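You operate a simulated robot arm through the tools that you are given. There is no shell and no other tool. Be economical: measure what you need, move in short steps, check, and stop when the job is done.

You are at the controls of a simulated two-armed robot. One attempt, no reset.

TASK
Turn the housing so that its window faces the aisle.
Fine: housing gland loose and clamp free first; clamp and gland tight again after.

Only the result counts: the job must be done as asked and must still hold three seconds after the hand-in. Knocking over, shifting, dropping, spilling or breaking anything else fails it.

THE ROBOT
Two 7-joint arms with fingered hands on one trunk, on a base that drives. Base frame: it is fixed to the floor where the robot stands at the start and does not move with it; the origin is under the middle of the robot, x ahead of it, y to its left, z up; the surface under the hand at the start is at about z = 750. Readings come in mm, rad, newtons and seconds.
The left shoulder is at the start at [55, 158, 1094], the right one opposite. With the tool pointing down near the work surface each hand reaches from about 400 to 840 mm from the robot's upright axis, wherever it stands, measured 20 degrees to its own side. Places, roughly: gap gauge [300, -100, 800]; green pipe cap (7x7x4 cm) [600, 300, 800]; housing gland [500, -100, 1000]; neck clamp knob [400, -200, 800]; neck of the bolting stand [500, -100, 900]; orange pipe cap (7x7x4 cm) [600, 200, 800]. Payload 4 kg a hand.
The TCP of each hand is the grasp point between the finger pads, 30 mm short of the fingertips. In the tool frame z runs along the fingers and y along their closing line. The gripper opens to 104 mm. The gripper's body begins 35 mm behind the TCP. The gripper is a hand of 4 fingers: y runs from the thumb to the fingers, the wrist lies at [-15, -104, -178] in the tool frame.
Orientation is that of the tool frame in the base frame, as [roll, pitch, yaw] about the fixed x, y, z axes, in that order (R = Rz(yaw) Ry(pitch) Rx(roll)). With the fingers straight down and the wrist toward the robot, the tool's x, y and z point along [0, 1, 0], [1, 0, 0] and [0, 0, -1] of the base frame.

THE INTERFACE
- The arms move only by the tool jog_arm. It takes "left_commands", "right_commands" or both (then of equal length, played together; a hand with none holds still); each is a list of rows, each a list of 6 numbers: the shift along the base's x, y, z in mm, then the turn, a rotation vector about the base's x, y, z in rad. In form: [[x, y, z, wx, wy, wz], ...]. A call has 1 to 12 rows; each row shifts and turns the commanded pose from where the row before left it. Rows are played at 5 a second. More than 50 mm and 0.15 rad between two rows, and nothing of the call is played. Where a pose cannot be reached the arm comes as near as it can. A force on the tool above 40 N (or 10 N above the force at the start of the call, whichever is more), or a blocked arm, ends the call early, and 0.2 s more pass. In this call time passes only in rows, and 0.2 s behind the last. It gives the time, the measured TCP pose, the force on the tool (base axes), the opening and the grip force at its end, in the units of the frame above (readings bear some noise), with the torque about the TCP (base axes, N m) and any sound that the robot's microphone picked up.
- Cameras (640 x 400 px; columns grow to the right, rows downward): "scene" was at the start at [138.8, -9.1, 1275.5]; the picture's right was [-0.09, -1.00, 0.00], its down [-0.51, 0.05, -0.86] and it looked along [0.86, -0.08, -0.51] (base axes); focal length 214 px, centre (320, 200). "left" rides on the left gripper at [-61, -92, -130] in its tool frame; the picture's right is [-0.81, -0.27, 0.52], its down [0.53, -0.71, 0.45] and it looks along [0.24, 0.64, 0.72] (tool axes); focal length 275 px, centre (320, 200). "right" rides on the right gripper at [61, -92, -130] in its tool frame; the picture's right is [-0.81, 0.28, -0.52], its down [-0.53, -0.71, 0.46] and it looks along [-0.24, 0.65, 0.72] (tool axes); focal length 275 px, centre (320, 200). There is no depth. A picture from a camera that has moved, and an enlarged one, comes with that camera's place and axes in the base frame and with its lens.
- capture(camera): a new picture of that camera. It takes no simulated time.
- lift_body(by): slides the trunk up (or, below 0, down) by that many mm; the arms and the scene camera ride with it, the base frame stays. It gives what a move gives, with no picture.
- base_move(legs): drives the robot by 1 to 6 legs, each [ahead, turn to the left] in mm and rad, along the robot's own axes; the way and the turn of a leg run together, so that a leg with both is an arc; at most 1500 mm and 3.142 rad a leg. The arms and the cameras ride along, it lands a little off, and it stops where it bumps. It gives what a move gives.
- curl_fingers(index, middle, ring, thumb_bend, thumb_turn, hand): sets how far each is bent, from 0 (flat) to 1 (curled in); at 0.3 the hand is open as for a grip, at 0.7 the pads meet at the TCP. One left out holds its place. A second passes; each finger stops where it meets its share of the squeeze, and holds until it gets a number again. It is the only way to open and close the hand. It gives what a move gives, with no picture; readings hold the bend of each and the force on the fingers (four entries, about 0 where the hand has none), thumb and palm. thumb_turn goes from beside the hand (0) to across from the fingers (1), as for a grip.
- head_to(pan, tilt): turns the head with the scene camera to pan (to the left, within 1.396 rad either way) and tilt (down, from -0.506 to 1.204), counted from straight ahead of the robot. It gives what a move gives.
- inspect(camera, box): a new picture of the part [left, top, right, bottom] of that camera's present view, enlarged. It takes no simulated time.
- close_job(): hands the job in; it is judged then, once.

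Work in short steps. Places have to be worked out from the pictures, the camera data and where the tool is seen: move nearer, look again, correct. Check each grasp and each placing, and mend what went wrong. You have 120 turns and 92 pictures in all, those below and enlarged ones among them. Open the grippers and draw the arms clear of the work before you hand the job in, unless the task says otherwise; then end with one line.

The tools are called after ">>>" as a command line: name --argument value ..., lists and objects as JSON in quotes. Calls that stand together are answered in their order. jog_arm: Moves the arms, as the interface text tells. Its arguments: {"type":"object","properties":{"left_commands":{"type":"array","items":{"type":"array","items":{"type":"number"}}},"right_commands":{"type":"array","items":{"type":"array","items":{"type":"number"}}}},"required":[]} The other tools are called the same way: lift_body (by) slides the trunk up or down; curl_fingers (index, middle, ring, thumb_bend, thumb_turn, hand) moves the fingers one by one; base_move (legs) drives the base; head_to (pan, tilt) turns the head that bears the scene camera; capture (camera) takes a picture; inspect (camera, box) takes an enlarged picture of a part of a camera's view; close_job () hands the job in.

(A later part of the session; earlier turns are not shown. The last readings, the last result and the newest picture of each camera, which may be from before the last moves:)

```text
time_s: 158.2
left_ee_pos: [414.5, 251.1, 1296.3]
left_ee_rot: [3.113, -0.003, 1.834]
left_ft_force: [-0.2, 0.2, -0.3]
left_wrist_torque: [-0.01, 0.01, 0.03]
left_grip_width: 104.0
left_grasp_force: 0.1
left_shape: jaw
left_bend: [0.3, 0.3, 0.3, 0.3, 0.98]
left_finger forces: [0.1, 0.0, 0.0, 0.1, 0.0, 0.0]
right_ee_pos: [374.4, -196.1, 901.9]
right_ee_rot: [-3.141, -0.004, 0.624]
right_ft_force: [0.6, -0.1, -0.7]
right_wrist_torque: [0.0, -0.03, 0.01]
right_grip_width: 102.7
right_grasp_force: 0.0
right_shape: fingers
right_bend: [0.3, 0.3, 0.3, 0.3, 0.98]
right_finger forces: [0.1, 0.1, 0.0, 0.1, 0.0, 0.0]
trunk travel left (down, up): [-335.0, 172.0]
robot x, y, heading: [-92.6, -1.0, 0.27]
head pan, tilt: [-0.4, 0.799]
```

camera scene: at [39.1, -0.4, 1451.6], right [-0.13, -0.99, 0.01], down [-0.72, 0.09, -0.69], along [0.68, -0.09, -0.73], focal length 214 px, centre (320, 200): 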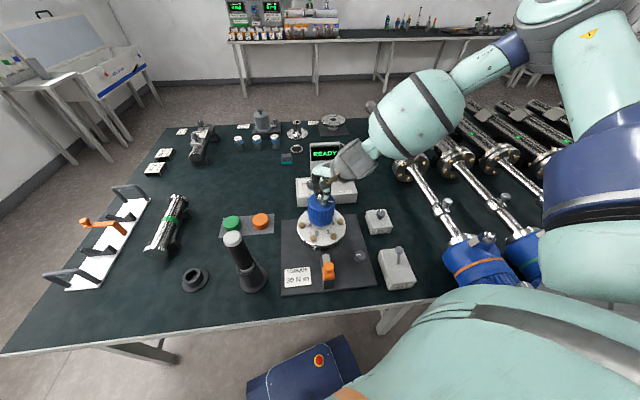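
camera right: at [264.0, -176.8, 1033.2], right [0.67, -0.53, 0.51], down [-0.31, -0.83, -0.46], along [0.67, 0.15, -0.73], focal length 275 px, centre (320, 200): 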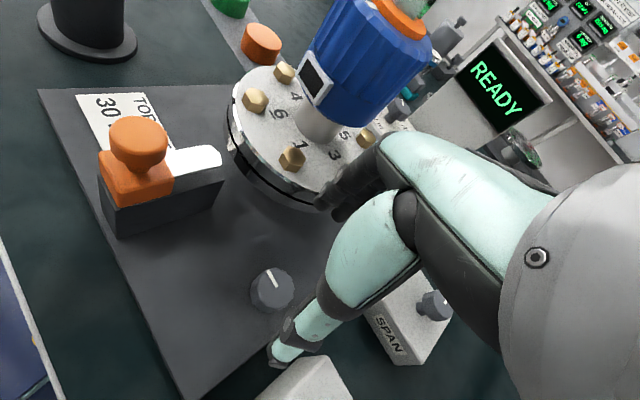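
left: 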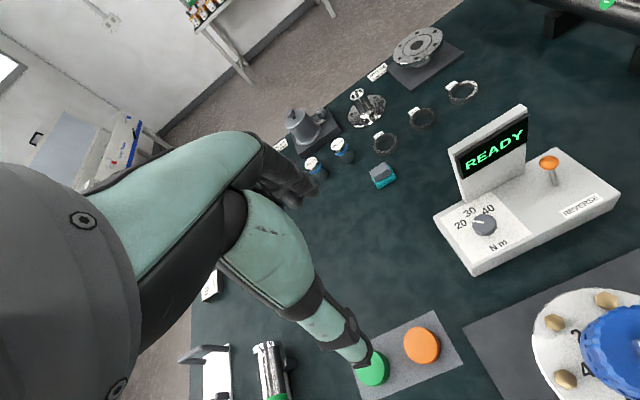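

Same start as before; descend to (376,-179.5,820), grip, and turn counter-clockwise.

>>> jog_arm --right_commands '[[2, 17, -25, 0, 0, 0], [0, 0, -30, 0, 0, 0], [0, 0, -27, 0, 0, 0]]'

>>> curl_fingers --hand "right" --index 0.75 --middle 0.75 --ring 0.5 --thumb_bend 0.75

>>> jog_arm --right_commands '[[0, 0, 0, 0, 0, 0.13], [0, 0, 0, 0, 0, 0.13], [0, 0, 0, 0, 0, 0.13], [0, 0, 0, 0, 0, 0.13], [0, 0, 0, 0, 0, 0.13], [0, 0, 0, 0, 0, 0.13], [0, 0, 0, 0, 0, 0.13], [0, 0, 0, 0, 0, 0.13], [0, 0, 0, 0, 0, 0.13], [0, 0, 0, 0, 0, 0.13], [0, 0, 0, 0, 0, 0.13]]'

>>> jog_arm --right_commands '[[0, -3, 0, 0, 0, 0.1], [0, 0, 0, 0, 0, 0.1], [0, 0, 0, 0, 0, 0.08]]'

```text
time_s: 159.0
left_ee_pos: [413.6, 248.9, 1296.1]
left_ee_rot: [3.113, -0.004, 1.836]
left_ft_force: [0.2, 1.4, -0.8]
left_wrist_torque: [0.0, -0.01, 0.01]
left_grip_width: 103.8
left_grasp_force: 0.0
left_shape: jaw
left_bend: [0.3, 0.3, 0.3, 0.3, 0.98]
left_finger forces: [0.1, 0.1, 0.1, 0.0, 0.0, 0.0]
right_ee_pos: [374.8, -179.5, 818.5]
right_ee_rot: [3.141, -0.002, 0.624]
right_ft_force: [-0.4, -0.8, -0.7]
right_wrist_torque: [0.04, 0.01, 0.03]
right_grip_width: 102.6
right_grasp_force: 0.1
right_shape: fingers
right_bend: [0.3, 0.3, 0.3, 0.3, 0.98]
right_finger forces: [0.0, 0.1, 0.0, 0.1, 0.0, 0.0]
trunk travel left (down, up): [-335.0, 172.0]
robot x, y, heading: [-88.5, -0.9, 0.273]
head pan, tilt: [-0.4, 0.799]
```

```text
time_s: 160.0
left_ee_pos: [413.4, 249.4, 1296.9]
left_ee_rot: [3.112, -0.005, 1.836]
left_ft_force: [0.2, 0.3, 0.9]
left_wrist_torque: [0.02, 0.01, 0.01]
left_grip_width: 104.1
left_grasp_force: 0.0
left_shape: jaw
left_bend: [0.3, 0.3, 0.3, 0.3, 0.98]
left_finger forces: [0.1, 0.0, 0.1, 0.0, 0.0, 0.1]
right_ee_pos: [374.4, -180.5, 818.5]
right_ee_rot: [-3.141, -0.003, 0.625]
right_ft_force: [5.7, -8.0, -1.7]
right_wrist_torque: [-0.31, -0.18, 0.13]
right_grip_width: 28.0
right_grasp_force: 14.3
right_shape: fingers
right_bend: [0.56, 0.58, 0.5, 0.65, 0.97]
right_finger forces: [9.5, 9.9, 0.1, 0.0, 9.3, 0.1]
trunk travel left (down, up): [-335.0, 172.0]
robot x, y, heading: [-91.4, -3.8, 0.271]
head pan, tilt: [-0.4, 0.799]
```

```text
time_s: 162.4
left_ee_pos: [414.1, 248.6, 1295.8]
left_ee_rot: [3.113, -0.005, 1.833]
left_ft_force: [-0.4, 0.6, -0.5]
left_wrist_torque: [0.0, -0.01, 0.01]
left_grip_width: 104.1
left_grasp_force: 0.1
left_shape: jaw
left_bend: [0.3, 0.3, 0.3, 0.3, 0.98]
left_finger forces: [0.0, 0.0, 0.0, 0.0, 0.0, 0.0]
right_ee_pos: [375.5, -179.7, 818.6]
right_ee_rot: [3.138, -0.004, 2.057]
right_ft_force: [1.2, -12.4, 0.5]
right_wrist_torque: [-0.34, 0.04, -0.05]
right_grip_width: 24.9
right_grasp_force: 13.1
right_shape: fingers
right_bend: [0.61, 0.61, 0.5, 0.64, 0.97]
right_finger forces: [4.0, 9.3, 0.0, 0.0, 13.4, 0.1]
trunk travel left (down, up): [-335.0, 172.0]
robot x, y, heading: [-92.2, 0.6, 0.271]
head pan, tilt: [-0.4, 0.799]
```

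```text
time_s: 163.2
left_ee_pos: [414.5, 249.5, 1296.2]
left_ee_rot: [3.113, -0.003, 1.835]
left_ft_force: [0.3, -1.3, 0.5]
left_wrist_torque: [0.0, 0.04, 0.0]
left_grip_width: 104.0
left_grasp_force: 0.0
left_shape: jaw
left_bend: [0.3, 0.3, 0.3, 0.3, 0.98]
left_finger forces: [0.0, 0.0, 0.0, 0.0, 0.0, 0.1]
right_ee_pos: [375.3, -182.3, 818.1]
right_ee_rot: [3.14, -0.005, 2.339]
right_ft_force: [4.6, -7.1, 0.4]
right_wrist_torque: [-0.17, -0.08, -0.13]
right_grip_width: 24.6
right_grasp_force: 13.2
right_shape: fingers
right_bend: [0.6, 0.61, 0.5, 0.64, 0.96]
right_finger forces: [6.2, 9.6, 0.0, 0.1, 11.9, 0.0]
trunk travel left (down, up): [-335.0, 172.0]
robot x, y, heading: [-90.4, -3.6, 0.273]
head pan, tilt: [-0.4, 0.799]
```

Readings match the previous run. Short regrip from yaw ~1.3 to reach the free stop.

>>> curl_fingers --hand "right" --index 0.4 --middle 0.4 --ring 0.4 --thumb_bend 0.3

>>> jog_arm --right_commands '[[0, 0, 40, 0, 0, 0], [1, 2, 40, 0, 0, -0.14], [0, 0, 0, 0, 0, -0.14], [0, 0, 0, 0, 0, -0.14], [0, 0, 0, 0, 0, -0.14], [0, 0, 0, 0, 0, -0.14], [0, 0, 0, 0, 0, -0.14], [0, 0, 0, 0, 0, -0.14], [0, 0, -40, 0, 0, 0], [0, 0, -40, 0, 0, 0]]'

>>> curl_fingers --hand "right" --index 0.75 --middle 0.75 --ring 0.5 --thumb_bend 0.75

>>> jog_arm --right_commands '[[0, 0, 0, 0, 0, 0.12], [0, 0, 0, 0, 0, 0.12], [0, 0, 0, 0, 0, 0.12], [0, 0, 0, 0, 0, 0.12]]'

```text
time_s: 164.2
left_ee_pos: [413.5, 249.8, 1295.8]
left_ee_rot: [3.11, -0.005, 1.835]
left_ft_force: [-0.3, 0.9, 0.4]
left_wrist_torque: [-0.05, -0.01, -0.03]
left_grip_width: 103.9
left_grasp_force: 0.1
left_shape: jaw
left_bend: [0.3, 0.3, 0.3, 0.3, 0.98]
left_finger forces: [0.1, 0.0, 0.0, 0.1, 0.0, 0.0]
right_ee_pos: [375.4, -182.5, 819.1]
right_ee_rot: [-3.141, -0.005, 2.337]
right_ft_force: [0.0, 0.0, -0.2]
right_wrist_torque: [-0.02, 0.01, 0.01]
right_grip_width: 90.0
right_grasp_force: 0.1
right_shape: fingers
right_bend: [0.4, 0.4, 0.4, 0.3, 0.97]
right_finger forces: [0.0, 0.0, 0.0, 0.0, 0.1, 0.0]
trunk travel left (down, up): [-335.0, 172.0]
robot x, y, heading: [-92.2, -4.2, 0.266]
head pan, tilt: [-0.4, 0.799]
```

```text
time_s: 166.4
left_ee_pos: [415.1, 249.9, 1295.7]
left_ee_rot: [3.114, -0.001, 1.835]
left_ft_force: [0.0, -0.4, -0.5]
left_wrist_torque: [-0.02, -0.02, 0.0]
left_grip_width: 104.1
left_grasp_force: 0.0
left_shape: jaw
left_bend: [0.3, 0.3, 0.3, 0.3, 0.98]
left_finger forces: [0.0, 0.0, 0.0, 0.1, 0.0, 0.0]
right_ee_pos: [377.0, -179.2, 818.1]
right_ee_rot: [3.141, -0.005, 1.357]
right_ft_force: [0.4, -0.3, 0.6]
right_wrist_torque: [0.01, 0.02, 0.0]
right_grip_width: 90.1
right_grasp_force: 0.0
right_shape: fingers
right_bend: [0.4, 0.4, 0.4, 0.3, 0.97]
right_finger forces: [0.0, 0.1, 0.0, 0.1, 0.0, 0.1]
trunk travel left (down, up): [-335.0, 172.0]
robot x, y, heading: [-91.3, -3.3, 0.271]
head pan, tilt: [-0.4, 0.799]
```

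```text
time_s: 167.4
left_ee_pos: [414.7, 250.6, 1297.0]
left_ee_rot: [3.114, -0.004, 1.834]
left_ft_force: [-0.2, -1.2, 0.4]
left_wrist_torque: [-0.02, 0.0, 0.06]
left_grip_width: 103.9
left_grasp_force: 0.1
left_shape: jaw
left_bend: [0.3, 0.3, 0.3, 0.3, 0.98]
left_finger forces: [0.0, 0.0, 0.0, 0.0, 0.1, 0.0]
right_ee_pos: [376.6, -180.9, 819.0]
right_ee_rot: [3.141, -0.005, 1.356]
right_ft_force: [10.7, -4.3, -2.5]
right_wrist_torque: [-0.12, -0.37, 0.06]
right_grip_width: 24.3
right_grasp_force: 14.8
right_shape: fingers
right_bend: [0.58, 0.58, 0.5, 0.65, 0.97]
right_finger forces: [10.4, 10.6, 0.1, 0.0, 8.9, 0.1]
trunk travel left (down, up): [-335.0, 172.0]
robot x, y, heading: [-93.9, -6.6, 0.268]
head pan, tilt: [-0.4, 0.799]
```

```text
time_s: 168.4
left_ee_pos: [415.3, 249.4, 1296.5]
left_ee_rot: [3.112, -0.005, 1.835]
left_ft_force: [0.0, 0.8, 0.7]
left_wrist_torque: [-0.01, 0.0, 0.0]
left_grip_width: 103.9
left_grasp_force: 0.1
left_shape: jaw
left_bend: [0.3, 0.3, 0.3, 0.3, 0.98]
left_finger forces: [0.0, 0.1, 0.0, 0.0, 0.0, 0.1]
right_ee_pos: [376.4, -179.9, 818.9]
right_ee_rot: [3.141, -0.005, 1.839]
right_ft_force: [6.7, -4.8, -3.0]
right_wrist_torque: [-0.18, -0.17, -0.2]
right_grip_width: 20.5
right_grasp_force: 14.1
right_shape: fingers
right_bend: [0.6, 0.6, 0.5, 0.67, 0.94]
right_finger forces: [6.8, 11.2, 0.1, 0.0, 10.8, 0.0]
trunk travel left (down, up): [-335.0, 172.0]
robot x, y, heading: [-90.5, -4.0, 0.27]
head pan, tilt: [-0.4, 0.799]
```

At the free stop again. Go to the housing with yaw ~1.8 for the +30° correction.

>>> curl_fingers --hand "right" --index 0.3 --middle 0.3 --ring 0.3 --thumb_bend 0.3

>>> jog_arm --right_commands '[[0, 0, 45, 0, 0, 0], [0, 0, 45, 0, 0, 0]]'

>>> lift_body --by 165

>>> jog_arm --right_commands '[[15, 16, 5, 0, 0, 0], [15, 16, 0, 0, 0, 0], [15, 16, 0, 0, 0, 0], [15, 16, 0, 0, 0, 0], [15, 16, 0, 0, 0, 0], [15, 16, 0, 0, 0, 0], [15, 16, 0, 0, 0, 0]]'

```text
time_s: 169.4
left_ee_pos: [413.8, 250.2, 1295.4]
left_ee_rot: [3.111, -0.004, 1.835]
left_ft_force: [-0.2, 0.8, -0.7]
left_wrist_torque: [-0.03, -0.02, 0.0]
left_grip_width: 104.1
left_grasp_force: 0.0
left_shape: jaw
left_bend: [0.3, 0.3, 0.3, 0.3, 0.98]
left_finger forces: [0.0, 0.0, 0.1, 0.0, 0.0, 0.1]
right_ee_pos: [377.2, -179.9, 819.4]
right_ee_rot: [-3.14, -0.005, 1.835]
right_ft_force: [0.3, -0.3, 0.2]
right_wrist_torque: [0.03, 0.02, -0.03]
right_grip_width: 102.5
right_grasp_force: 0.1
right_shape: fingers
right_bend: [0.3, 0.3, 0.3, 0.3, 0.97]
right_finger forces: [0.1, 0.0, 0.0, 0.1, 0.0, 0.1]
trunk travel left (down, up): [-335.0, 172.0]
robot x, y, heading: [-90.7, -2.7, 0.266]
head pan, tilt: [-0.4, 0.799]
```

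```text
time_s: 170.0
left_ee_pos: [412.3, 250.2, 1296.5]
left_ee_rot: [3.109, -0.003, 1.835]
left_ft_force: [-0.4, -0.5, 0.6]
left_wrist_torque: [0.02, -0.01, -0.01]
left_grip_width: 104.1
left_grasp_force: 0.1
left_shape: jaw
left_bend: [0.3, 0.3, 0.3, 0.3, 0.98]
left_finger forces: [0.0, 0.1, 0.1, 0.0, 0.0, 0.0]
right_ee_pos: [376.0, -179.7, 909.4]
right_ee_rot: [3.141, -0.004, 1.836]
right_ft_force: [0.5, -0.8, -0.4]
right_wrist_torque: [0.0, -0.05, 0.03]
right_grip_width: 102.9
right_grasp_force: 0.2
right_shape: fingers
right_bend: [0.3, 0.3, 0.3, 0.3, 0.97]
right_finger forces: [0.0, 0.0, 0.0, 0.0, 0.0, 0.1]
trunk travel left (down, up): [-335.0, 172.0]
robot x, y, heading: [-90.1, -5.6, 0.269]
head pan, tilt: [-0.4, 0.799]
```

```text
time_s: 171.8
left_ee_pos: [413.6, 250.9, 1461.6]
left_ee_rot: [3.113, -0.003, 1.836]
left_ft_force: [0.4, 0.1, -0.6]
left_wrist_torque: [0.04, 0.04, 0.04]
left_grip_width: 104.1
left_grasp_force: 0.1
left_shape: jaw
left_bend: [0.3, 0.3, 0.3, 0.3, 0.98]
left_finger forces: [0.0, 0.0, 0.0, 0.0, 0.0, 0.1]
right_ee_pos: [376.7, -179.6, 1074.3]
right_ee_rot: [-3.141, -0.006, 1.837]
right_ft_force: [-0.4, 0.0, 0.4]
right_wrist_torque: [0.01, -0.01, -0.01]
right_grip_width: 102.6
right_grasp_force: 0.1
right_shape: fingers
right_bend: [0.3, 0.3, 0.3, 0.3, 0.97]
right_finger forces: [0.0, 0.0, 0.0, 0.0, 0.0, 0.1]
trunk travel left (down, up): [-500.0, 7.0]
robot x, y, heading: [-87.4, 0.3, 0.269]
head pan, tilt: [-0.4, 0.799]
```

```text
time_s: 173.4
left_ee_pos: [414.1, 250.6, 1460.4]
left_ee_rot: [3.112, -0.005, 1.834]
left_ft_force: [0.0, 0.5, -0.4]
left_wrist_torque: [-0.02, 0.03, 0.01]
left_grip_width: 103.9
left_grasp_force: 0.1
left_shape: jaw
left_bend: [0.3, 0.3, 0.3, 0.3, 0.98]
left_finger forces: [0.1, 0.0, 0.0, 0.1, 0.0, 0.0]
right_ee_pos: [483.3, -67.3, 1079.0]
right_ee_rot: [-3.141, -0.004, 1.838]
right_ft_force: [0.5, -0.5, 0.1]
right_wrist_torque: [0.02, -0.02, -0.01]
right_grip_width: 102.9
right_grasp_force: 0.1
right_shape: fingers
right_bend: [0.3, 0.3, 0.3, 0.3, 0.97]
right_finger forces: [0.0, 0.0, 0.0, 0.0, 0.0, 0.1]
trunk travel left (down, up): [-500.0, 7.0]
robot x, y, heading: [-89.8, -5.1, 0.272]
head pan, tilt: [-0.4, 0.799]
```

Descend over the housing, grip it, and turn +0.45 rad.

>>> jog_arm --right_commands '[[0, 0, -30, 0, 0, 0], [0, 0, -30, 0, 0, 0], [0, 0, -29, 0, 0, 0]]'

>>> curl_fingers --hand "right" --index 0.7 --middle 0.7 --ring 0.7 --thumb_bend 0.7

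>>> jog_arm --right_commands '[[0, 0, 0, 0, 0, 0.09], [0, 0, 0, 0, 0, 0.09], [0, 0, 0, 0, 0, 0.09], [0, 0, 0, 0, 0, 0.09], [0, 0, 0, 0, 0, 0.09]]'

```text
time_s: 174.2
left_ee_pos: [414.5, 250.4, 1461.6]
left_ee_rot: [3.113, -0.003, 1.834]
left_ft_force: [-0.2, -0.1, 0.6]
left_wrist_torque: [-0.01, -0.01, 0.0]
left_grip_width: 104.0
left_grasp_force: 0.1
left_shape: jaw
left_bend: [0.3, 0.3, 0.3, 0.3, 0.98]
left_finger forces: [0.0, 0.1, 0.0, 0.0, 0.0, 0.0]
right_ee_pos: [481.2, -68.8, 989.9]
right_ee_rot: [3.14, -0.006, 1.837]
right_ft_force: [-0.7, -0.1, -0.5]
right_wrist_torque: [-0.02, 0.0, 0.0]
right_grip_width: 103.0
right_grasp_force: 0.1
right_shape: fingers
right_bend: [0.3, 0.3, 0.3, 0.3, 0.97]
right_finger forces: [0.0, 0.1, 0.1, 0.0, 0.0, 0.0]
trunk travel left (down, up): [-500.0, 7.0]
robot x, y, heading: [-92.0, -0.5, 0.269]
head pan, tilt: [-0.4, 0.799]
```

```text
time_s: 175.2
left_ee_pos: [414.3, 249.4, 1460.7]
left_ee_rot: [3.112, -0.004, 1.834]
left_ft_force: [0.0, -0.2, 0.0]
left_wrist_torque: [0.0, 0.0, -0.02]
left_grip_width: 103.8
left_grasp_force: 0.0
left_shape: jaw
left_bend: [0.3, 0.3, 0.3, 0.3, 0.98]
left_finger forces: [0.1, 0.0, 0.1, 0.1, 0.0, 0.0]
right_ee_pos: [482.0, -70.8, 990.6]
right_ee_rot: [3.14, -0.006, 1.836]
right_ft_force: [4.6, -5.1, 4.7]
right_wrist_torque: [-0.08, -0.31, -0.02]
right_grip_width: 78.5
right_grasp_force: 20.2
right_shape: fingers
right_bend: [0.37, 0.51, 0.65, 0.42, 0.96]
right_finger forces: [10.8, 7.0, 3.7, 0.0, 18.8, 0.0]
trunk travel left (down, up): [-500.0, 7.0]
robot x, y, heading: [-90.6, -3.2, 0.265]
head pan, tilt: [-0.4, 0.799]
```

```text
time_s: 176.4
left_ee_pos: [415.3, 250.8, 1462.0]
left_ee_rot: [3.113, -0.005, 1.836]
left_ft_force: [0.1, 0.6, -0.3]
left_wrist_torque: [-0.01, 0.01, 0.04]
left_grip_width: 104.1
left_grasp_force: 0.1
left_shape: jaw
left_bend: [0.3, 0.3, 0.3, 0.3, 0.98]
left_finger forces: [0.0, 0.0, 0.1, 0.0, 0.1, 0.1]
right_ee_pos: [482.7, -68.6, 991.4]
right_ee_rot: [3.139, -0.002, 2.288]
right_ft_force: [10.0, -0.2, 8.9]
right_wrist_torque: [0.16, -0.63, -0.31]
right_grip_width: 78.3
right_grasp_force: 20.8
right_shape: fingers
right_bend: [0.36, 0.51, 0.65, 0.44, 0.95]
right_finger forces: [12.4, 9.6, 4.0, 0.0, 15.7, 0.0]
trunk travel left (down, up): [-500.0, 7.0]
robot x, y, heading: [-90.0, -3.1, 0.27]
head pan, tilt: [-0.4, 0.799]
```

Release and check the settled window with the scene camera (2 pictures left).

>>> curl_fingers --hand "right" --index 0.3 --middle 0.3 --ring 0.3 --thumb_bend 0.3

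>>> inspect --camera "scene" --box '[295, 180, 355, 240]'

```text
time_s: 177.4
left_ee_pos: [414.8, 250.5, 1460.9]
left_ee_rot: [3.114, -0.003, 1.834]
left_ft_force: [-1.5, 0.1, -0.7]
left_wrist_torque: [0.02, -0.05, -0.01]
left_grip_width: 104.2
left_grasp_force: 0.0
left_shape: jaw
left_bend: [0.3, 0.3, 0.3, 0.3, 0.98]
left_finger forces: [0.0, 0.0, 0.0, 0.0, 0.0, 0.0]
right_ee_pos: [481.9, -68.9, 989.6]
right_ee_rot: [3.141, -0.005, 2.288]
right_ft_force: [0.2, -0.1, 0.2]
right_wrist_torque: [-0.02, 0.01, -0.02]
right_grip_width: 103.0
right_grasp_force: 0.1
right_shape: fingers
right_bend: [0.3, 0.3, 0.3, 0.3, 0.97]
right_finger forces: [0.0, 0.1, 0.0, 0.1, 0.0, 0.1]
trunk travel left (down, up): [-500.0, 7.0]
robot x, y, heading: [-92.5, -5.8, 0.269]
head pan, tilt: [-0.4, 0.799]
```

```text
6.67 times, centred on (325, 210) of scene
camera zoom: at [37.9, -0.5, 1451.7], right [-0.13, -0.99, 0.01], down [-0.72, 0.09, -0.69], along [0.68, -0.09, -0.73], focal length 1430 px, centre (287, 133)
```

zoom: 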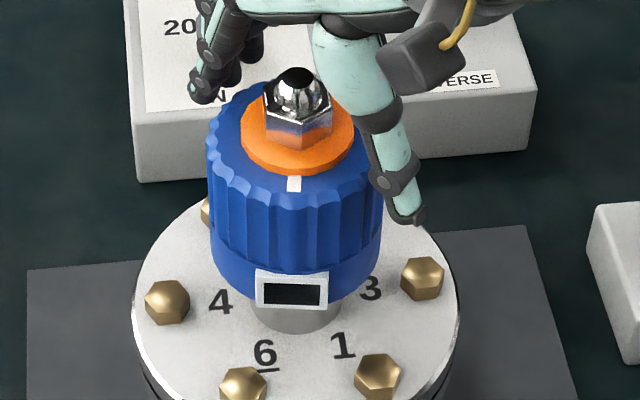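

Upright now, window ~170°. A further small turn (+0.26 commanded, allowing for ~0.1 of give) brings it to ~180°.

>>> curl_fingers --hand "right" --index 0.7 --middle 0.7 --ring 0.7 --thumb_bend 0.7

>>> jog_arm --right_commands '[[0, 0, 0, 0, 0, 0.09], [0, 0, 0, 0, 0, 0.09], [0, 0, 0, 0, 0, 0.08]]'

>>> curl_fingers --hand "right" --index 0.3 --middle 0.3 --ring 0.3 --thumb_bend 0.3

```text
time_s: 178.4
left_ee_pos: [415.2, 250.8, 1460.1]
left_ee_rot: [3.111, -0.005, 1.834]
left_ft_force: [0.2, -0.1, -0.6]
left_wrist_torque: [-0.05, 0.01, 0.03]
left_grip_width: 103.8
left_grasp_force: 0.0
left_shape: jaw
left_bend: [0.3, 0.3, 0.3, 0.3, 0.98]
left_finger forces: [0.1, 0.1, 0.0, 0.1, 0.0, 0.1]
right_ee_pos: [483.8, -67.9, 990.6]
right_ee_rot: [3.139, -0.003, 2.287]
right_ft_force: [9.1, 2.0, 4.1]
right_wrist_torque: [0.31, -0.57, -0.03]
right_grip_width: 78.6
right_grasp_force: 21.8
right_shape: fingers
right_bend: [0.4, 0.49, 0.58, 0.4, 0.95]
right_finger forces: [10.5, 7.9, 7.2, 0.0, 18.2, 0.1]
trunk travel left (down, up): [-500.0, 7.0]
robot x, y, heading: [-92.5, -4.0, 0.269]
head pan, tilt: [-0.4, 0.799]
```

```text
time_s: 179.2
left_ee_pos: [415.0, 251.5, 1461.6]
left_ee_rot: [3.113, -0.004, 1.835]
left_ft_force: [-0.6, -0.2, 0.0]
left_wrist_torque: [-0.01, 0.02, 0.01]
left_grip_width: 103.9
left_grasp_force: 0.1
left_shape: jaw
left_bend: [0.3, 0.3, 0.3, 0.3, 0.98]
left_finger forces: [0.1, 0.0, 0.1, 0.1, 0.0, 0.1]
right_ee_pos: [484.6, -67.6, 991.0]
right_ee_rot: [3.139, -0.005, 2.548]
right_ft_force: [12.4, 7.6, 9.6]
right_wrist_torque: [0.59, -0.78, -0.35]
right_grip_width: 79.1
right_grasp_force: 22.8
right_shape: fingers
right_bend: [0.38, 0.49, 0.58, 0.41, 0.93]
right_finger forces: [12.6, 9.7, 7.5, 0.0, 15.3, 0.0]
trunk travel left (down, up): [-500.0, 7.0]
robot x, y, heading: [-93.1, -1.5, 0.275]
head pan, tilt: [-0.4, 0.799]
```

```text
time_s: 180.2
left_ee_pos: [413.8, 250.0, 1462.2]
left_ee_rot: [3.111, -0.003, 1.834]
left_ft_force: [-0.2, 0.1, 0.1]
left_wrist_torque: [0.0, -0.03, -0.01]
left_grip_width: 104.1
left_grasp_force: 0.0
left_shape: jaw
left_bend: [0.3, 0.3, 0.3, 0.3, 0.98]
left_finger forces: [0.0, 0.1, 0.1, 0.0, 0.0, 0.1]
right_ee_pos: [481.3, -67.7, 990.4]
right_ee_rot: [3.141, -0.005, 2.548]
right_ft_force: [-0.8, -0.2, -0.1]
right_wrist_torque: [-0.02, 0.01, -0.01]
right_grip_width: 103.1
right_grasp_force: 0.0
right_shape: fingers
right_bend: [0.3, 0.3, 0.3, 0.3, 0.97]
right_finger forces: [0.0, 0.0, 0.0, 0.1, 0.0, 0.1]
trunk travel left (down, up): [-500.0, 7.0]
robot x, y, heading: [-93.0, -3.6, 0.269]
head pan, tilt: [-0.4, 0.799]
```

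Now back to the knob (yaw 2.15) to clamp, by the same moves.

>>> jog_arm --right_commands '[[0, 0, 25, 0, 0, 0], [0, 0, 25, 0, 0, 0], [0, 0, 25, 0, 0, 0], [-18, -19, 0, 0, 0, -0.1], [-18, -19, 0, 0, 0, -0.1], [-18, -19, 0, 0, 0, -0.1], [-18, -19, 0, 0, 0, -0.1], [-18, -19, 0, 0, 0, 0], [-16, -16, 0, 0, 0, 0]]'

>>> curl_fingers --hand "right" --index 0.4 --middle 0.4 --ring 0.4

>>> lift_body --by -165

```text
time_s: 182.2
left_ee_pos: [412.6, 249.6, 1462.1]
left_ee_rot: [3.11, -0.002, 1.835]
left_ft_force: [0.0, -0.9, -0.4]
left_wrist_torque: [0.01, -0.04, 0.03]
left_grip_width: 103.7
left_grasp_force: 0.1
left_shape: jaw
left_bend: [0.3, 0.3, 0.3, 0.3, 0.98]
left_finger forces: [0.0, 0.0, 0.0, 0.0, 0.0, 0.0]
right_ee_pos: [382.0, -177.6, 1054.9]
right_ee_rot: [3.139, -0.006, 2.148]
right_ft_force: [0.2, -0.2, -0.2]
right_wrist_torque: [0.0, -0.02, 0.01]
right_grip_width: 102.7
right_grasp_force: 0.1
right_shape: fingers
right_bend: [0.3, 0.3, 0.3, 0.3, 0.97]
right_finger forces: [0.0, 0.0, 0.0, 0.0, 0.0, 0.1]
right hand out of reach, approached as far as the arm can: row 2, 3
trunk travel left (down, up): [-500.0, 7.0]
robot x, y, heading: [-92.8, -5.1, 0.272]
head pan, tilt: [-0.4, 0.799]
```

```text
time_s: 183.2
left_ee_pos: [414.1, 249.9, 1461.1]
left_ee_rot: [3.111, -0.004, 1.835]
left_ft_force: [0.1, -0.8, -0.3]
left_wrist_torque: [0.02, -0.01, 0.02]
left_grip_width: 103.8
left_grasp_force: 0.1
left_shape: jaw
left_bend: [0.3, 0.3, 0.3, 0.3, 0.98]
left_finger forces: [0.0, 0.0, 0.0, 0.1, 0.1, 0.1]
right_ee_pos: [382.1, -175.7, 1055.9]
right_ee_rot: [-3.14, -0.005, 2.148]
right_ft_force: [-0.6, 0.3, 0.1]
right_wrist_torque: [-0.01, -0.02, 0.02]
right_grip_width: 90.6
right_grasp_force: 0.1
right_shape: fingers
right_bend: [0.4, 0.4, 0.4, 0.3, 0.97]
right_finger forces: [0.0, 0.0, 0.0, 0.1, 0.1, 0.0]
trunk travel left (down, up): [-500.0, 7.0]
robot x, y, heading: [-88.1, -2.9, 0.272]
head pan, tilt: [-0.4, 0.799]
```

```text
time_s: 185.1
left_ee_pos: [413.2, 250.3, 1295.3]
left_ee_rot: [3.112, -0.004, 1.835]
left_ft_force: [-0.3, 0.0, -0.7]
left_wrist_torque: [-0.03, 0.02, 0.0]
left_grip_width: 103.8
left_grasp_force: 0.0
left_shape: jaw
left_bend: [0.3, 0.3, 0.3, 0.3, 0.98]
left_finger forces: [0.0, 0.1, 0.0, 0.0, 0.0, 0.1]
right_ee_pos: [382.7, -178.0, 887.2]
right_ee_rot: [-3.141, -0.006, 2.149]
right_ft_force: [0.4, 1.1, 0.3]
right_wrist_torque: [0.02, -0.02, 0.01]
right_grip_width: 90.4
right_grasp_force: 0.0
right_shape: fingers
right_bend: [0.4, 0.4, 0.4, 0.3, 0.97]
right_finger forces: [0.0, 0.0, 0.0, 0.1, 0.1, 0.2]
trunk travel left (down, up): [-335.0, 172.0]
robot x, y, heading: [-93.4, -3.4, 0.272]
head pan, tilt: [-0.4, 0.799]
```

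Descend to the knob, grip and turn clockwise to the stop.

>>> jog_arm --right_commands '[[-6, -2, -30, 0, 0, 0], [0, 0, -37, 0, 0, 0]]'

>>> curl_fingers --hand "right" --index 0.75 --middle 0.75 --ring 0.5 --thumb_bend 0.75

>>> jog_arm --right_commands '[[0, 0, 0, 0, 0, -0.13], [0, 0, 0, 0, 0, -0.13], [0, 0, 0, 0, 0, -0.13], [0, 0, 0, 0, 0, -0.13], [0, 0, 0, 0, 0, -0.13], [0, 0, 0, 0, 0, -0.13], [0, 0, 0, 0, 0, -0.13], [0, 0, 0, 0, 0, -0.13], [0, 0, 0, 0, 0, -0.13], [0, 0, 0, 0, 0, -0.13], [0, 0, 0, 0, 0, -0.1]]'

>>> jog_arm --right_commands '[[0, 0, 0, 0, 0, -0.08], [0, 0, 0, 0, 0, -0.08], [0, 0, 0, 0, 0, -0.08]]'

```text
time_s: 185.7
left_ee_pos: [414.2, 250.7, 1295.5]
left_ee_rot: [3.112, -0.004, 1.836]
left_ft_force: [-0.2, -0.2, -0.4]
left_wrist_torque: [-0.03, 0.01, 0.0]
left_grip_width: 104.1
left_grasp_force: 0.0
left_shape: jaw
left_bend: [0.3, 0.3, 0.3, 0.3, 0.98]
left_finger forces: [0.0, 0.0, 0.0, 0.0, 0.0, 0.1]
right_ee_pos: [376.1, -179.6, 822.3]
right_ee_rot: [3.141, -0.005, 2.149]
right_ft_force: [0.0, -0.6, 0.4]
right_wrist_torque: [0.01, -0.05, 0.0]
right_grip_width: 90.6
right_grasp_force: 0.0
right_shape: fingers
right_bend: [0.4, 0.4, 0.4, 0.3, 0.97]
right_finger forces: [0.1, 0.1, 0.0, 0.1, 0.0, 0.0]
trunk travel left (down, up): [-335.0, 172.0]
robot x, y, heading: [-93.6, -3.0, 0.27]
head pan, tilt: [-0.4, 0.799]
```

```text
time_s: 186.7
left_ee_pos: [413.8, 252.2, 1294.4]
left_ee_rot: [3.115, -0.003, 1.836]
left_ft_force: [-1.2, 0.3, 0.4]
left_wrist_torque: [0.02, 0.01, -0.01]
left_grip_width: 103.9
left_grasp_force: 0.0
left_shape: jaw
left_bend: [0.3, 0.3, 0.3, 0.3, 0.98]
left_finger forces: [0.0, 0.0, 0.0, 0.0, 0.1, 0.1]
right_ee_pos: [377.3, -178.9, 822.9]
right_ee_rot: [-3.141, -0.006, 2.148]
right_ft_force: [8.0, 3.5, 0.6]
right_wrist_torque: [0.11, -0.23, 0.02]
right_grip_width: 23.5
right_grasp_force: 13.7
right_shape: fingers
right_bend: [0.61, 0.61, 0.5, 0.63, 0.97]
right_finger forces: [8.4, 10.2, 0.1, 0.0, 9.0, 0.0]
trunk travel left (down, up): [-335.0, 172.0]
robot x, y, heading: [-88.4, -2.3, 0.275]
head pan, tilt: [-0.4, 0.799]
```

```text
time_s: 189.1
left_ee_pos: [416.2, 250.6, 1295.2]
left_ee_rot: [3.112, -0.003, 1.836]
left_ft_force: [-0.4, 1.0, -0.1]
left_wrist_torque: [0.03, -0.01, -0.01]
left_grip_width: 103.8
left_grasp_force: 0.1
left_shape: jaw
left_bend: [0.3, 0.3, 0.3, 0.3, 0.98]
left_finger forces: [0.0, 0.0, 0.0, 0.0, 0.1, 0.0]
right_ee_pos: [378.5, -182.5, 823.5]
right_ee_rot: [3.14, -0.005, 0.745]
right_ft_force: [19.2, -5.7, 4.5]
right_wrist_torque: [-0.25, -0.55, 0.08]
right_grip_width: 24.2
right_grasp_force: 16.2
right_shape: fingers
right_bend: [0.57, 0.6, 0.5, 0.65, 0.95]
right_finger forces: [14.0, 10.2, 0.1, 0.0, 8.8, 0.0]
trunk travel left (down, up): [-335.0, 172.0]
robot x, y, heading: [-93.8, -4.2, 0.271]
head pan, tilt: [-0.4, 0.799]
```

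```text
time_s: 189.9
left_ee_pos: [416.5, 250.5, 1294.8]
left_ee_rot: [3.113, -0.004, 1.833]
left_ft_force: [-0.2, 0.1, 0.2]
left_wrist_torque: [0.02, -0.03, 0.01]
left_grip_width: 104.1
left_grasp_force: 0.0
left_shape: jaw
left_bend: [0.3, 0.3, 0.3, 0.3, 0.98]
left_finger forces: [0.1, 0.0, 0.0, 0.0, 0.0, 0.1]
right_ee_pos: [378.2, -181.7, 823.3]
right_ee_rot: [-3.141, -0.007, 0.508]
right_ft_force: [22.3, -1.5, 5.5]
right_wrist_torque: [-0.14, -0.66, 0.44]
right_grip_width: 24.2
right_grasp_force: 17.4
right_shape: fingers
right_bend: [0.57, 0.59, 0.5, 0.64, 0.96]
right_finger forces: [15.3, 11.1, 0.1, 0.0, 9.2, 0.1]
trunk travel left (down, up): [-335.0, 172.0]
robot x, y, heading: [-90.7, -6.1, 0.273]
head pan, tilt: [-0.4, 0.799]
```

Clamp tight again (0.44 N·m, same angle). Release and go to the gland with yaw ~2.23.

>>> curl_fingers --hand "right" --index 0.3 --middle 0.3 --ring 0.3 --thumb_bend 0.3

>>> jog_arm --right_commands '[[0, 0, 45, 0, 0, 0.1], [0, 0, 45, 0, 0, 0.1]]'

>>> lift_body --by 165

>>> jog_arm --right_commands '[[0, 0, 0, 0, 0, 0.13], [0, 0, 0, 0, 0, 0.13], [0, 0, 0, 0, 0, 0.13], [0, 0, 0, 0, 0, 0.13], [0, 0, 0, 0, 0, 0.13], [15, 16, 0, 0, 0, 0.13], [15, 16, 0, 0, 0, 0.13], [15, 16, 0, 0, 0, 0.13], [15, 16, 0, 0, 0, 0.13], [15, 16, 0, 0, 0, 0.13], [15, 16, 0, 0, 0, 0.12], [14, 16, 0, 0, 0, 0.1]]'

```text
time_s: 190.9
left_ee_pos: [413.4, 250.5, 1295.7]
left_ee_rot: [3.112, -0.004, 1.834]
left_ft_force: [0.1, -0.1, 0.0]
left_wrist_torque: [-0.01, -0.01, -0.01]
left_grip_width: 104.1
left_grasp_force: 0.1
left_shape: jaw
left_bend: [0.3, 0.3, 0.3, 0.3, 0.98]
left_finger forces: [0.0, 0.1, 0.0, 0.0, 0.1, 0.0]
right_ee_pos: [375.7, -181.3, 824.1]
right_ee_rot: [3.14, -0.004, 0.507]
right_ft_force: [-0.5, 1.8, 0.2]
right_wrist_torque: [-0.01, 0.0, 0.01]
right_grip_width: 102.7
right_grasp_force: 0.3
right_shape: fingers
right_bend: [0.3, 0.3, 0.31, 0.3, 0.97]
right_finger forces: [0.0, 0.0, 0.9, 0.0, 0.0, 0.0]
trunk travel left (down, up): [-335.0, 172.0]
robot x, y, heading: [-89.7, -2.4, 0.273]
head pan, tilt: [-0.4, 0.799]
```

```text
time_s: 191.5
left_ee_pos: [411.1, 250.6, 1297.7]
left_ee_rot: [3.112, -0.004, 1.836]
left_ft_force: [-0.1, 0.0, 0.5]
left_wrist_torque: [0.0, -0.01, 0.02]
left_grip_width: 103.9
left_grasp_force: 0.0
left_shape: jaw
left_bend: [0.3, 0.3, 0.3, 0.3, 0.98]
left_finger forces: [0.1, 0.0, 0.0, 0.0, 0.1, 0.0]
right_ee_pos: [373.4, -183.8, 913.4]
right_ee_rot: [3.142, -0.004, 0.709]
right_ft_force: [0.5, -0.5, -0.7]
right_wrist_torque: [0.01, 0.02, 0.04]
right_grip_width: 102.7
right_grasp_force: 0.1
right_shape: fingers
right_bend: [0.3, 0.3, 0.3, 0.3, 0.97]
right_finger forces: [0.0, 0.0, 0.0, 0.0, 0.1, 0.0]
trunk travel left (down, up): [-335.0, 172.0]
robot x, y, heading: [-89.9, -3.4, 0.269]
head pan, tilt: [-0.4, 0.799]
```

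```text
time_s: 193.4
left_ee_pos: [413.7, 250.3, 1461.7]
left_ee_rot: [3.112, -0.004, 1.835]
left_ft_force: [-0.3, 0.7, 0.3]
left_wrist_torque: [0.0, -0.02, 0.01]
left_grip_width: 104.0
left_grasp_force: 0.0
left_shape: jaw
left_bend: [0.3, 0.3, 0.3, 0.3, 0.98]
left_finger forces: [0.0, 0.1, 0.0, 0.1, 0.0, 0.0]
right_ee_pos: [375.4, -183.5, 1077.7]
right_ee_rot: [-3.141, -0.003, 0.707]
right_ft_force: [-0.9, 0.3, -0.1]
right_wrist_torque: [-0.01, 0.0, 0.0]
right_grip_width: 102.9
right_grasp_force: 0.0
right_shape: fingers
right_bend: [0.3, 0.3, 0.3, 0.3, 0.97]
right_finger forces: [0.1, 0.1, 0.1, 0.1, 0.0, 0.1]
trunk travel left (down, up): [-500.0, 7.0]
robot x, y, heading: [-88.9, -0.4, 0.266]
head pan, tilt: [-0.4, 0.799]
```

```text
time_s: 196.0
left_ee_pos: [413.4, 252.9, 1461.3]
left_ee_rot: [3.113, -0.003, 1.834]
left_ft_force: [-0.8, -0.6, 0.2]
left_wrist_torque: [-0.01, 0.02, 0.04]
left_grip_width: 103.8
left_grasp_force: 0.0
left_shape: jaw
left_bend: [0.3, 0.3, 0.3, 0.3, 0.98]
left_finger forces: [0.0, 0.0, 0.0, 0.0, 0.1, 0.0]
right_ee_pos: [480.6, -69.9, 1078.9]
right_ee_rot: [3.138, -0.005, 2.228]
right_ft_force: [0.5, 0.8, 0.0]
right_wrist_torque: [0.0, 0.03, -0.01]
right_grip_width: 103.0
right_grasp_force: 0.1
right_shape: fingers
right_bend: [0.3, 0.3, 0.3, 0.3, 0.97]
right_finger forces: [0.0, 0.0, 0.0, 0.1, 0.1, 0.1]
trunk travel left (down, up): [-500.0, 7.0]
robot x, y, heading: [-87.9, -3.6, 0.267]
head pan, tilt: [-0.4, 0.799]
```

Descend, grip the nut, and turn clockwise in steps, watching torque.

>>> jog_arm --right_commands '[[2, 3, -32, 0, 0, 0], [0, 0, -32, 0, 0, 0]]'

>>> curl_fingers --hand "right" --index 0.75 --middle 0.75 --ring 0.5 --thumb_bend 0.75

>>> jog_arm --right_commands '[[0, 0, 0, 0, 0, -0.11], [0, 0, 0, 0, 0, -0.11], [0, 0, 0, 0, 0, -0.11]]'

>>> jog_arm --right_commands '[[0, 0, 0, 0, 0, -0.1], [0, 0, 0, 0, 0, -0.1], [0, 0, 0, 0, 0, -0.1]]'

```text
time_s: 196.6
left_ee_pos: [415.8, 250.5, 1459.8]
left_ee_rot: [3.113, -0.002, 1.833]
left_ft_force: [-0.8, -0.5, 0.5]
left_wrist_torque: [-0.01, -0.04, 0.0]
left_grip_width: 103.9
left_grasp_force: 0.1
left_shape: jaw
left_bend: [0.3, 0.3, 0.3, 0.3, 0.98]
left_finger forces: [0.0, 0.0, 0.1, 0.0, 0.0, 0.0]
right_ee_pos: [480.1, -69.5, 1014.2]
right_ee_rot: [3.139, -0.004, 2.228]
right_ft_force: [-1.6, -0.5, 0.2]
right_wrist_torque: [0.0, 0.0, -0.01]
right_grip_width: 103.0
right_grasp_force: 0.1
right_shape: fingers
right_bend: [0.3, 0.3, 0.3, 0.3, 0.97]
right_finger forces: [0.1, 0.0, 0.0, 0.0, 0.0, 0.0]
trunk travel left (down, up): [-500.0, 7.0]
robot x, y, heading: [-91.4, -5.2, 0.267]
head pan, tilt: [-0.4, 0.799]
```

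```text
time_s: 197.6
left_ee_pos: [414.6, 249.3, 1462.1]
left_ee_rot: [3.112, -0.004, 1.833]
left_ft_force: [-0.3, 0.0, -1.1]
left_wrist_torque: [0.02, 0.0, -0.03]
left_grip_width: 103.6
left_grasp_force: 0.1
left_shape: jaw
left_bend: [0.3, 0.3, 0.3, 0.3, 0.98]
left_finger forces: [0.1, 0.0, 0.0, 0.1, 0.0, 0.1]
right_ee_pos: [480.0, -68.8, 1014.3]
right_ee_rot: [3.141, -0.006, 2.229]
right_ft_force: [1.9, -0.3, 0.5]
right_wrist_torque: [0.01, 0.02, 0.03]
right_grip_width: 27.2
right_grasp_force: 15.5
right_shape: fingers
right_bend: [0.59, 0.65, 0.5, 0.63, 0.96]
right_finger forces: [9.2, 6.8, 0.0, 0.1, 14.4, 0.0]
trunk travel left (down, up): [-500.0, 7.0]
robot x, y, heading: [-93.6, -2.2, 0.269]
head pan, tilt: [-0.4, 0.799]
```

```text
time_s: 198.4
left_ee_pos: [412.2, 249.9, 1461.5]
left_ee_rot: [3.113, -0.002, 1.835]
left_ft_force: [-0.7, 0.2, 0.4]
left_wrist_torque: [-0.03, -0.01, 0.01]
left_grip_width: 103.7
left_grasp_force: 0.1
left_shape: jaw
left_bend: [0.3, 0.3, 0.3, 0.3, 0.98]
left_finger forces: [0.0, 0.0, 0.1, 0.0, 0.0, 0.1]
right_ee_pos: [478.7, -68.7, 1014.3]
right_ee_rot: [3.141, -0.004, 1.894]
right_ft_force: [-2.2, -3.6, 1.1]
right_wrist_torque: [-0.05, 0.18, 0.11]
right_grip_width: 27.0
right_grasp_force: 15.7
right_shape: fingers
right_bend: [0.6, 0.66, 0.5, 0.62, 0.97]
right_finger forces: [7.5, 7.2, 0.0, 0.0, 16.1, 0.0]
trunk travel left (down, up): [-500.0, 7.0]
robot x, y, heading: [-92.7, -3.5, 0.273]
head pan, tilt: [-0.4, 0.799]
```

```text
time_s: 199.2
left_ee_pos: [413.0, 250.9, 1462.4]
left_ee_rot: [3.113, -0.003, 1.835]
left_ft_force: [0.1, -0.3, 0.6]
left_wrist_torque: [0.01, 0.03, 0.0]
left_grip_width: 103.9
left_grasp_force: 0.1
left_shape: jaw
left_bend: [0.3, 0.3, 0.3, 0.3, 0.98]
left_finger forces: [0.0, 0.0, 0.0, 0.0, 0.1, 0.1]
right_ee_pos: [480.5, -69.0, 1013.9]
right_ee_rot: [3.141, -0.006, 1.595]
right_ft_force: [-4.5, -2.3, 2.9]
right_wrist_torque: [0.01, 0.24, 0.08]
right_grip_width: 27.2
right_grasp_force: 15.8
right_shape: fingers
right_bend: [0.6, 0.66, 0.5, 0.62, 0.97]
right_finger forces: [7.3, 7.4, 0.0, 0.0, 16.7, 0.0]
trunk travel left (down, up): [-500.0, 7.0]
robot x, y, heading: [-88.8, 1.7, 0.264]
head pan, tilt: [-0.4, 0.799]
```

Running torque ~0.1, turned ~36°. Regrip one hex step back (yaw ~2.64, slightly higher) and finish gently until torque rises.

>>> curl_fingers --hand "right" --index 0.3 --middle 0.3 --ring 0.3 --thumb_bend 0.3

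>>> jog_arm --right_commands '[[1, 1, 5, 0, 0, 0.13], [0, 0, 0, 0, 0, 0.13], [0, 0, 0, 0, 0, 0.13], [0, 0, 0, 0, 0, 0.13], [0, 0, 0, 0, 0, 0.13], [0, 0, 0, 0, 0, 0.13], [0, 0, 0, 0, 0, 0.13], [0, 0, -2, 0, 0, 0.13]]'

>>> curl_fingers --hand "right" --index 0.75 --middle 0.75 --ring 0.5 --thumb_bend 0.75

>>> jog_arm --right_commands '[[0, 0, 0, 0, 0, -0.1], [0, 0, 0, 0, 0, -0.1]]'

>>> jog_arm --right_commands '[[0, 0, 0, 0, 0, -0.1]]'

```text
time_s: 200.2
left_ee_pos: [413.9, 251.1, 1460.9]
left_ee_rot: [3.112, -0.004, 1.835]
left_ft_force: [0.1, 0.6, 0.1]
left_wrist_torque: [0.0, 0.0, 0.02]
left_grip_width: 103.8
left_grasp_force: 0.1
left_shape: jaw
left_bend: [0.3, 0.3, 0.3, 0.3, 0.98]
left_finger forces: [0.0, 0.0, 0.0, 0.0, 0.0, 0.0]
right_ee_pos: [481.2, -69.1, 1015.6]
right_ee_rot: [3.14, -0.004, 1.597]
right_ft_force: [0.6, 0.4, 0.2]
right_wrist_torque: [-0.02, 0.0, -0.01]
right_grip_width: 102.7
right_grasp_force: 0.0
right_shape: fingers
right_bend: [0.3, 0.3, 0.3, 0.3, 0.97]
right_finger forces: [0.0, 0.0, 0.0, 0.0, 0.0, 0.1]
trunk travel left (down, up): [-500.0, 7.0]
robot x, y, heading: [-87.4, -1.9, 0.273]
head pan, tilt: [-0.4, 0.799]
```

```text
time_s: 202.0
left_ee_pos: [413.2, 251.4, 1461.9]
left_ee_rot: [3.112, -0.004, 1.835]
left_ft_force: [0.5, 0.1, 0.2]
left_wrist_torque: [-0.02, -0.03, -0.02]
left_grip_width: 103.9
left_grasp_force: 0.1
left_shape: jaw
left_bend: [0.3, 0.3, 0.3, 0.3, 0.98]
left_finger forces: [0.0, 0.0, 0.1, 0.1, 0.1, 0.1]
right_ee_pos: [481.8, -65.9, 1017.3]
right_ee_rot: [-3.141, -0.004, 2.641]
right_ft_force: [-0.6, -0.4, 0.2]
right_wrist_torque: [-0.02, -0.01, 0.02]
right_grip_width: 102.6
right_grasp_force: 0.1
right_shape: fingers
right_bend: [0.3, 0.3, 0.3, 0.3, 0.97]
right_finger forces: [0.0, 0.0, 0.0, 0.0, 0.0, 0.0]
trunk travel left (down, up): [-500.0, 7.0]
robot x, y, heading: [-92.5, -2.1, 0.269]
head pan, tilt: [-0.4, 0.799]
```

```text
time_s: 203.0
left_ee_pos: [413.8, 251.1, 1461.2]
left_ee_rot: [3.112, -0.005, 1.835]
left_ft_force: [0.1, -0.2, -0.2]
left_wrist_torque: [-0.01, 0.02, 0.01]
left_grip_width: 103.9
left_grasp_force: 0.2
left_shape: jaw
left_bend: [0.3, 0.3, 0.3, 0.3, 0.98]
left_finger forces: [0.0, 0.1, 0.0, 0.0, 0.1, 0.0]
right_ee_pos: [483.9, -68.7, 1016.5]
right_ee_rot: [3.141, -0.005, 2.636]
right_ft_force: [4.4, -2.2, -0.7]
right_wrist_torque: [-0.08, -0.03, 0.06]
right_grip_width: 27.5
right_grasp_force: 15.6
right_shape: fingers
right_bend: [0.59, 0.73, 0.5, 0.62, 0.96]
right_finger forces: [8.6, 8.7, 0.0, 0.1, 14.5, 0.1]
trunk travel left (down, up): [-500.0, 7.0]
robot x, y, heading: [-91.9, -7.8, 0.274]
head pan, tilt: [-0.4, 0.799]
```

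```text
time_s: 203.6
left_ee_pos: [414.2, 249.7, 1462.8]
left_ee_rot: [3.113, -0.004, 1.835]
left_ft_force: [0.2, 0.6, -0.2]
left_wrist_torque: [-0.01, -0.01, -0.01]
left_grip_width: 103.5
left_grasp_force: 0.0
left_shape: jaw
left_bend: [0.3, 0.3, 0.3, 0.3, 0.98]
left_finger forces: [0.0, 0.0, 0.1, 0.0, 0.0, 0.0]
right_ee_pos: [481.5, -67.0, 1016.7]
right_ee_rot: [3.14, -0.005, 2.438]
right_ft_force: [2.2, -2.7, 0.5]
right_wrist_torque: [-0.11, 0.0, 0.1]
right_grip_width: 26.9
right_grasp_force: 15.2
right_shape: fingers
right_bend: [0.6, 0.73, 0.5, 0.62, 0.97]
right_finger forces: [6.6, 8.5, 0.0, 0.1, 15.7, 0.0]
trunk travel left (down, up): [-500.0, 7.0]
robot x, y, heading: [-90.9, -5.7, 0.271]
head pan, tilt: [-0.4, 0.799]
```

```text
time_s: 204.0
left_ee_pos: [414.1, 250.7, 1462.6]
left_ee_rot: [3.112, -0.004, 1.836]
left_ft_force: [0.9, 0.4, -0.4]
left_wrist_torque: [0.0, -0.01, 0.04]
left_grip_width: 104.0
left_grasp_force: 0.1
left_shape: jaw
left_bend: [0.3, 0.3, 0.3, 0.3, 0.98]
left_finger forces: [0.1, 0.1, 0.0, 0.1, 0.1, 0.1]
right_ee_pos: [481.4, -67.5, 1015.9]
right_ee_rot: [3.139, -0.005, 2.337]
right_ft_force: [0.8, -2.5, 1.4]
right_wrist_torque: [-0.1, 0.02, 0.17]
right_grip_width: 26.8
right_grasp_force: 15.2
right_shape: fingers
right_bend: [0.6, 0.73, 0.5, 0.62, 0.98]
right_finger forces: [6.7, 7.8, 0.0, 0.1, 15.2, 0.1]
trunk travel left (down, up): [-500.0, 7.0]
robot x, y, heading: [-88.5, -0.9, 0.272]
head pan, tilt: [-0.4, 0.799]
```

Torque 0.17 and rising. Two more small steps.

>>> jog_arm --right_commands '[[0, 0, 0, 0, 0, -0.08]]'

>>> jog_arm --right_commands '[[0, 0, 0, 0, 0, -0.08]]'

>>> jog_arm --right_commands '[[0, 0, 0, 0, 0, -0.05]]'

```text
time_s: 204.4
left_ee_pos: [415.3, 249.7, 1461.8]
left_ee_rot: [3.112, -0.003, 1.835]
left_ft_force: [0.5, 1.0, 0.0]
left_wrist_torque: [-0.01, 0.02, 0.01]
left_grip_width: 104.0
left_grasp_force: 0.1
left_shape: jaw
left_bend: [0.3, 0.3, 0.3, 0.3, 0.98]
left_finger forces: [0.0, 0.0, 0.0, 0.0, 0.0, 0.0]
right_ee_pos: [481.0, -68.5, 1015.9]
right_ee_rot: [-3.141, -0.005, 2.258]
right_ft_force: [0.7, -2.7, 0.2]
right_wrist_torque: [-0.08, 0.05, 0.16]
right_grip_width: 26.6
right_grasp_force: 14.8
right_shape: fingers
right_bend: [0.61, 0.73, 0.5, 0.62, 0.98]
right_finger forces: [7.0, 7.7, 0.0, 0.0, 15.4, 0.0]
trunk travel left (down, up): [-500.0, 7.0]
robot x, y, heading: [-94.2, 2.2, 0.273]
head pan, tilt: [-0.4, 0.799]
```

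```text
time_s: 204.8
left_ee_pos: [413.8, 248.6, 1461.4]
left_ee_rot: [3.111, -0.003, 1.834]
left_ft_force: [-0.5, -0.6, 0.5]
left_wrist_torque: [0.02, -0.02, -0.04]
left_grip_width: 103.8
left_grasp_force: 0.0
left_shape: jaw
left_bend: [0.3, 0.3, 0.3, 0.3, 0.98]
left_finger forces: [0.0, 0.1, 0.1, 0.1, 0.1, 0.1]
right_ee_pos: [481.9, -68.0, 1017.0]
right_ee_rot: [3.14, -0.006, 2.176]
right_ft_force: [-0.2, -2.1, -1.2]
right_wrist_torque: [-0.08, 0.01, 0.18]
right_grip_width: 26.4
right_grasp_force: 15.3
right_shape: fingers
right_bend: [0.61, 0.73, 0.5, 0.62, 0.99]
right_finger forces: [7.3, 7.3, 0.1, 0.0, 15.7, 0.0]
trunk travel left (down, up): [-500.0, 7.0]
robot x, y, heading: [-90.7, -1.8, 0.271]
head pan, tilt: [-0.4, 0.799]
```

```text
time_s: 205.2
left_ee_pos: [415.0, 249.8, 1460.6]
left_ee_rot: [3.112, -0.004, 1.834]
left_ft_force: [-0.7, -0.3, 0.1]
left_wrist_torque: [-0.01, 0.0, 0.0]
left_grip_width: 103.8
left_grasp_force: 0.0
left_shape: jaw
left_bend: [0.3, 0.3, 0.3, 0.3, 0.98]
left_finger forces: [0.0, 0.0, 0.0, 0.0, 0.0, 0.0]
right_ee_pos: [482.9, -68.8, 1016.7]
right_ee_rot: [3.14, -0.005, 2.126]
right_ft_force: [-0.1, -5.1, 0.0]
right_wrist_torque: [-0.07, 0.08, 0.19]
right_grip_width: 26.3
right_grasp_force: 13.5
right_shape: fingers
right_bend: [0.61, 0.74, 0.5, 0.62, 0.99]
right_finger forces: [7.3, 5.3, 0.1, 0.1, 14.5, 0.1]
trunk travel left (down, up): [-500.0, 7.0]
robot x, y, heading: [-89.8, -3.5, 0.268]
head pan, tilt: [-0.4, 0.799]
```

Nut has gone back more than it was loosened and now holds ~0.19 N·m against the hand; I stop here. Release, rise clear, and take the last picture.

>>> curl_fingers --hand "right" --index 0.3 --middle 0.3 --ring 0.3 --thumb_bend 0.3

>>> jog_arm --right_commands '[[0, 0, 30, 0, 0, 0], [0, 0, 35, 0, 0, -0.1], [0, 0, 30, 0, 0, -0.1]]'

>>> inspect --camera "scene" --box '[295, 180, 355, 240]'

```text
time_s: 206.2
left_ee_pos: [413.3, 250.5, 1461.3]
left_ee_rot: [3.112, -0.004, 1.835]
left_ft_force: [0.1, -0.1, 0.4]
left_wrist_torque: [0.02, -0.01, -0.01]
left_grip_width: 103.9
left_grasp_force: 0.0
left_shape: jaw
left_bend: [0.3, 0.3, 0.3, 0.3, 0.98]
left_finger forces: [0.0, 0.1, 0.0, 0.0, 0.1, 0.0]
right_ee_pos: [482.5, -67.1, 1017.2]
right_ee_rot: [3.141, -0.005, 2.128]
right_ft_force: [-0.4, 0.2, -0.4]
right_wrist_torque: [-0.01, 0.0, -0.02]
right_grip_width: 102.8
right_grasp_force: 0.0
right_shape: fingers
right_bend: [0.3, 0.3, 0.3, 0.3, 0.98]
right_finger forces: [0.1, 0.0, 0.0, 0.0, 0.0, 0.0]
trunk travel left (down, up): [-500.0, 7.0]
robot x, y, heading: [-91.4, 0.7, 0.27]
head pan, tilt: [-0.4, 0.799]
```

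```text
time_s: 207.0
left_ee_pos: [413.3, 250.1, 1462.1]
left_ee_rot: [3.113, -0.004, 1.834]
left_ft_force: [-0.1, 0.5, -0.1]
left_wrist_torque: [0.03, 0.0, -0.02]
left_grip_width: 103.9
left_grasp_force: 0.0
left_shape: jaw
left_bend: [0.3, 0.3, 0.3, 0.3, 0.98]
left_finger forces: [0.0, 0.0, 0.0, 0.0, 0.0, 0.1]
right_ee_pos: [481.5, -68.6, 1111.9]
right_ee_rot: [-3.141, -0.005, 1.927]
right_ft_force: [-0.4, 0.6, 0.0]
right_wrist_torque: [0.0, -0.02, 0.0]
right_grip_width: 102.9
right_grasp_force: 0.0
right_shape: fingers
right_bend: [0.3, 0.3, 0.3, 0.3, 0.98]
right_finger forces: [0.0, 0.1, 0.0, 0.0, 0.0, 0.0]
trunk travel left (down, up): [-500.0, 7.0]
robot x, y, heading: [-89.0, -5.5, 0.269]
head pan, tilt: [-0.4, 0.799]
```

```text
6.67 times, centred on (325, 210) of scene
camera zoom: at [37.6, -0.5, 1451.8], right [-0.13, -0.99, 0.01], down [-0.72, 0.09, -0.69], along [0.68, -0.09, -0.73], focal length 1430 px, centre (287, 133)
```

zoom: 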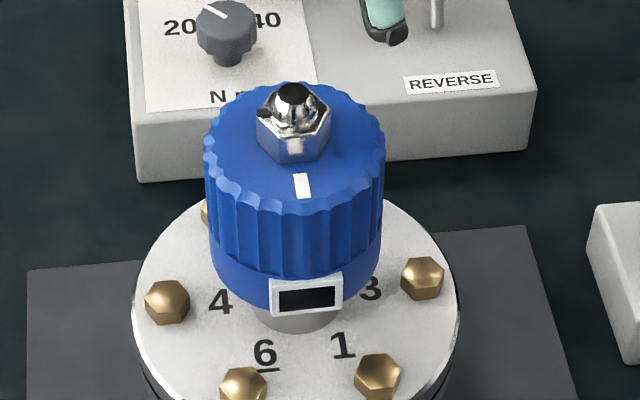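

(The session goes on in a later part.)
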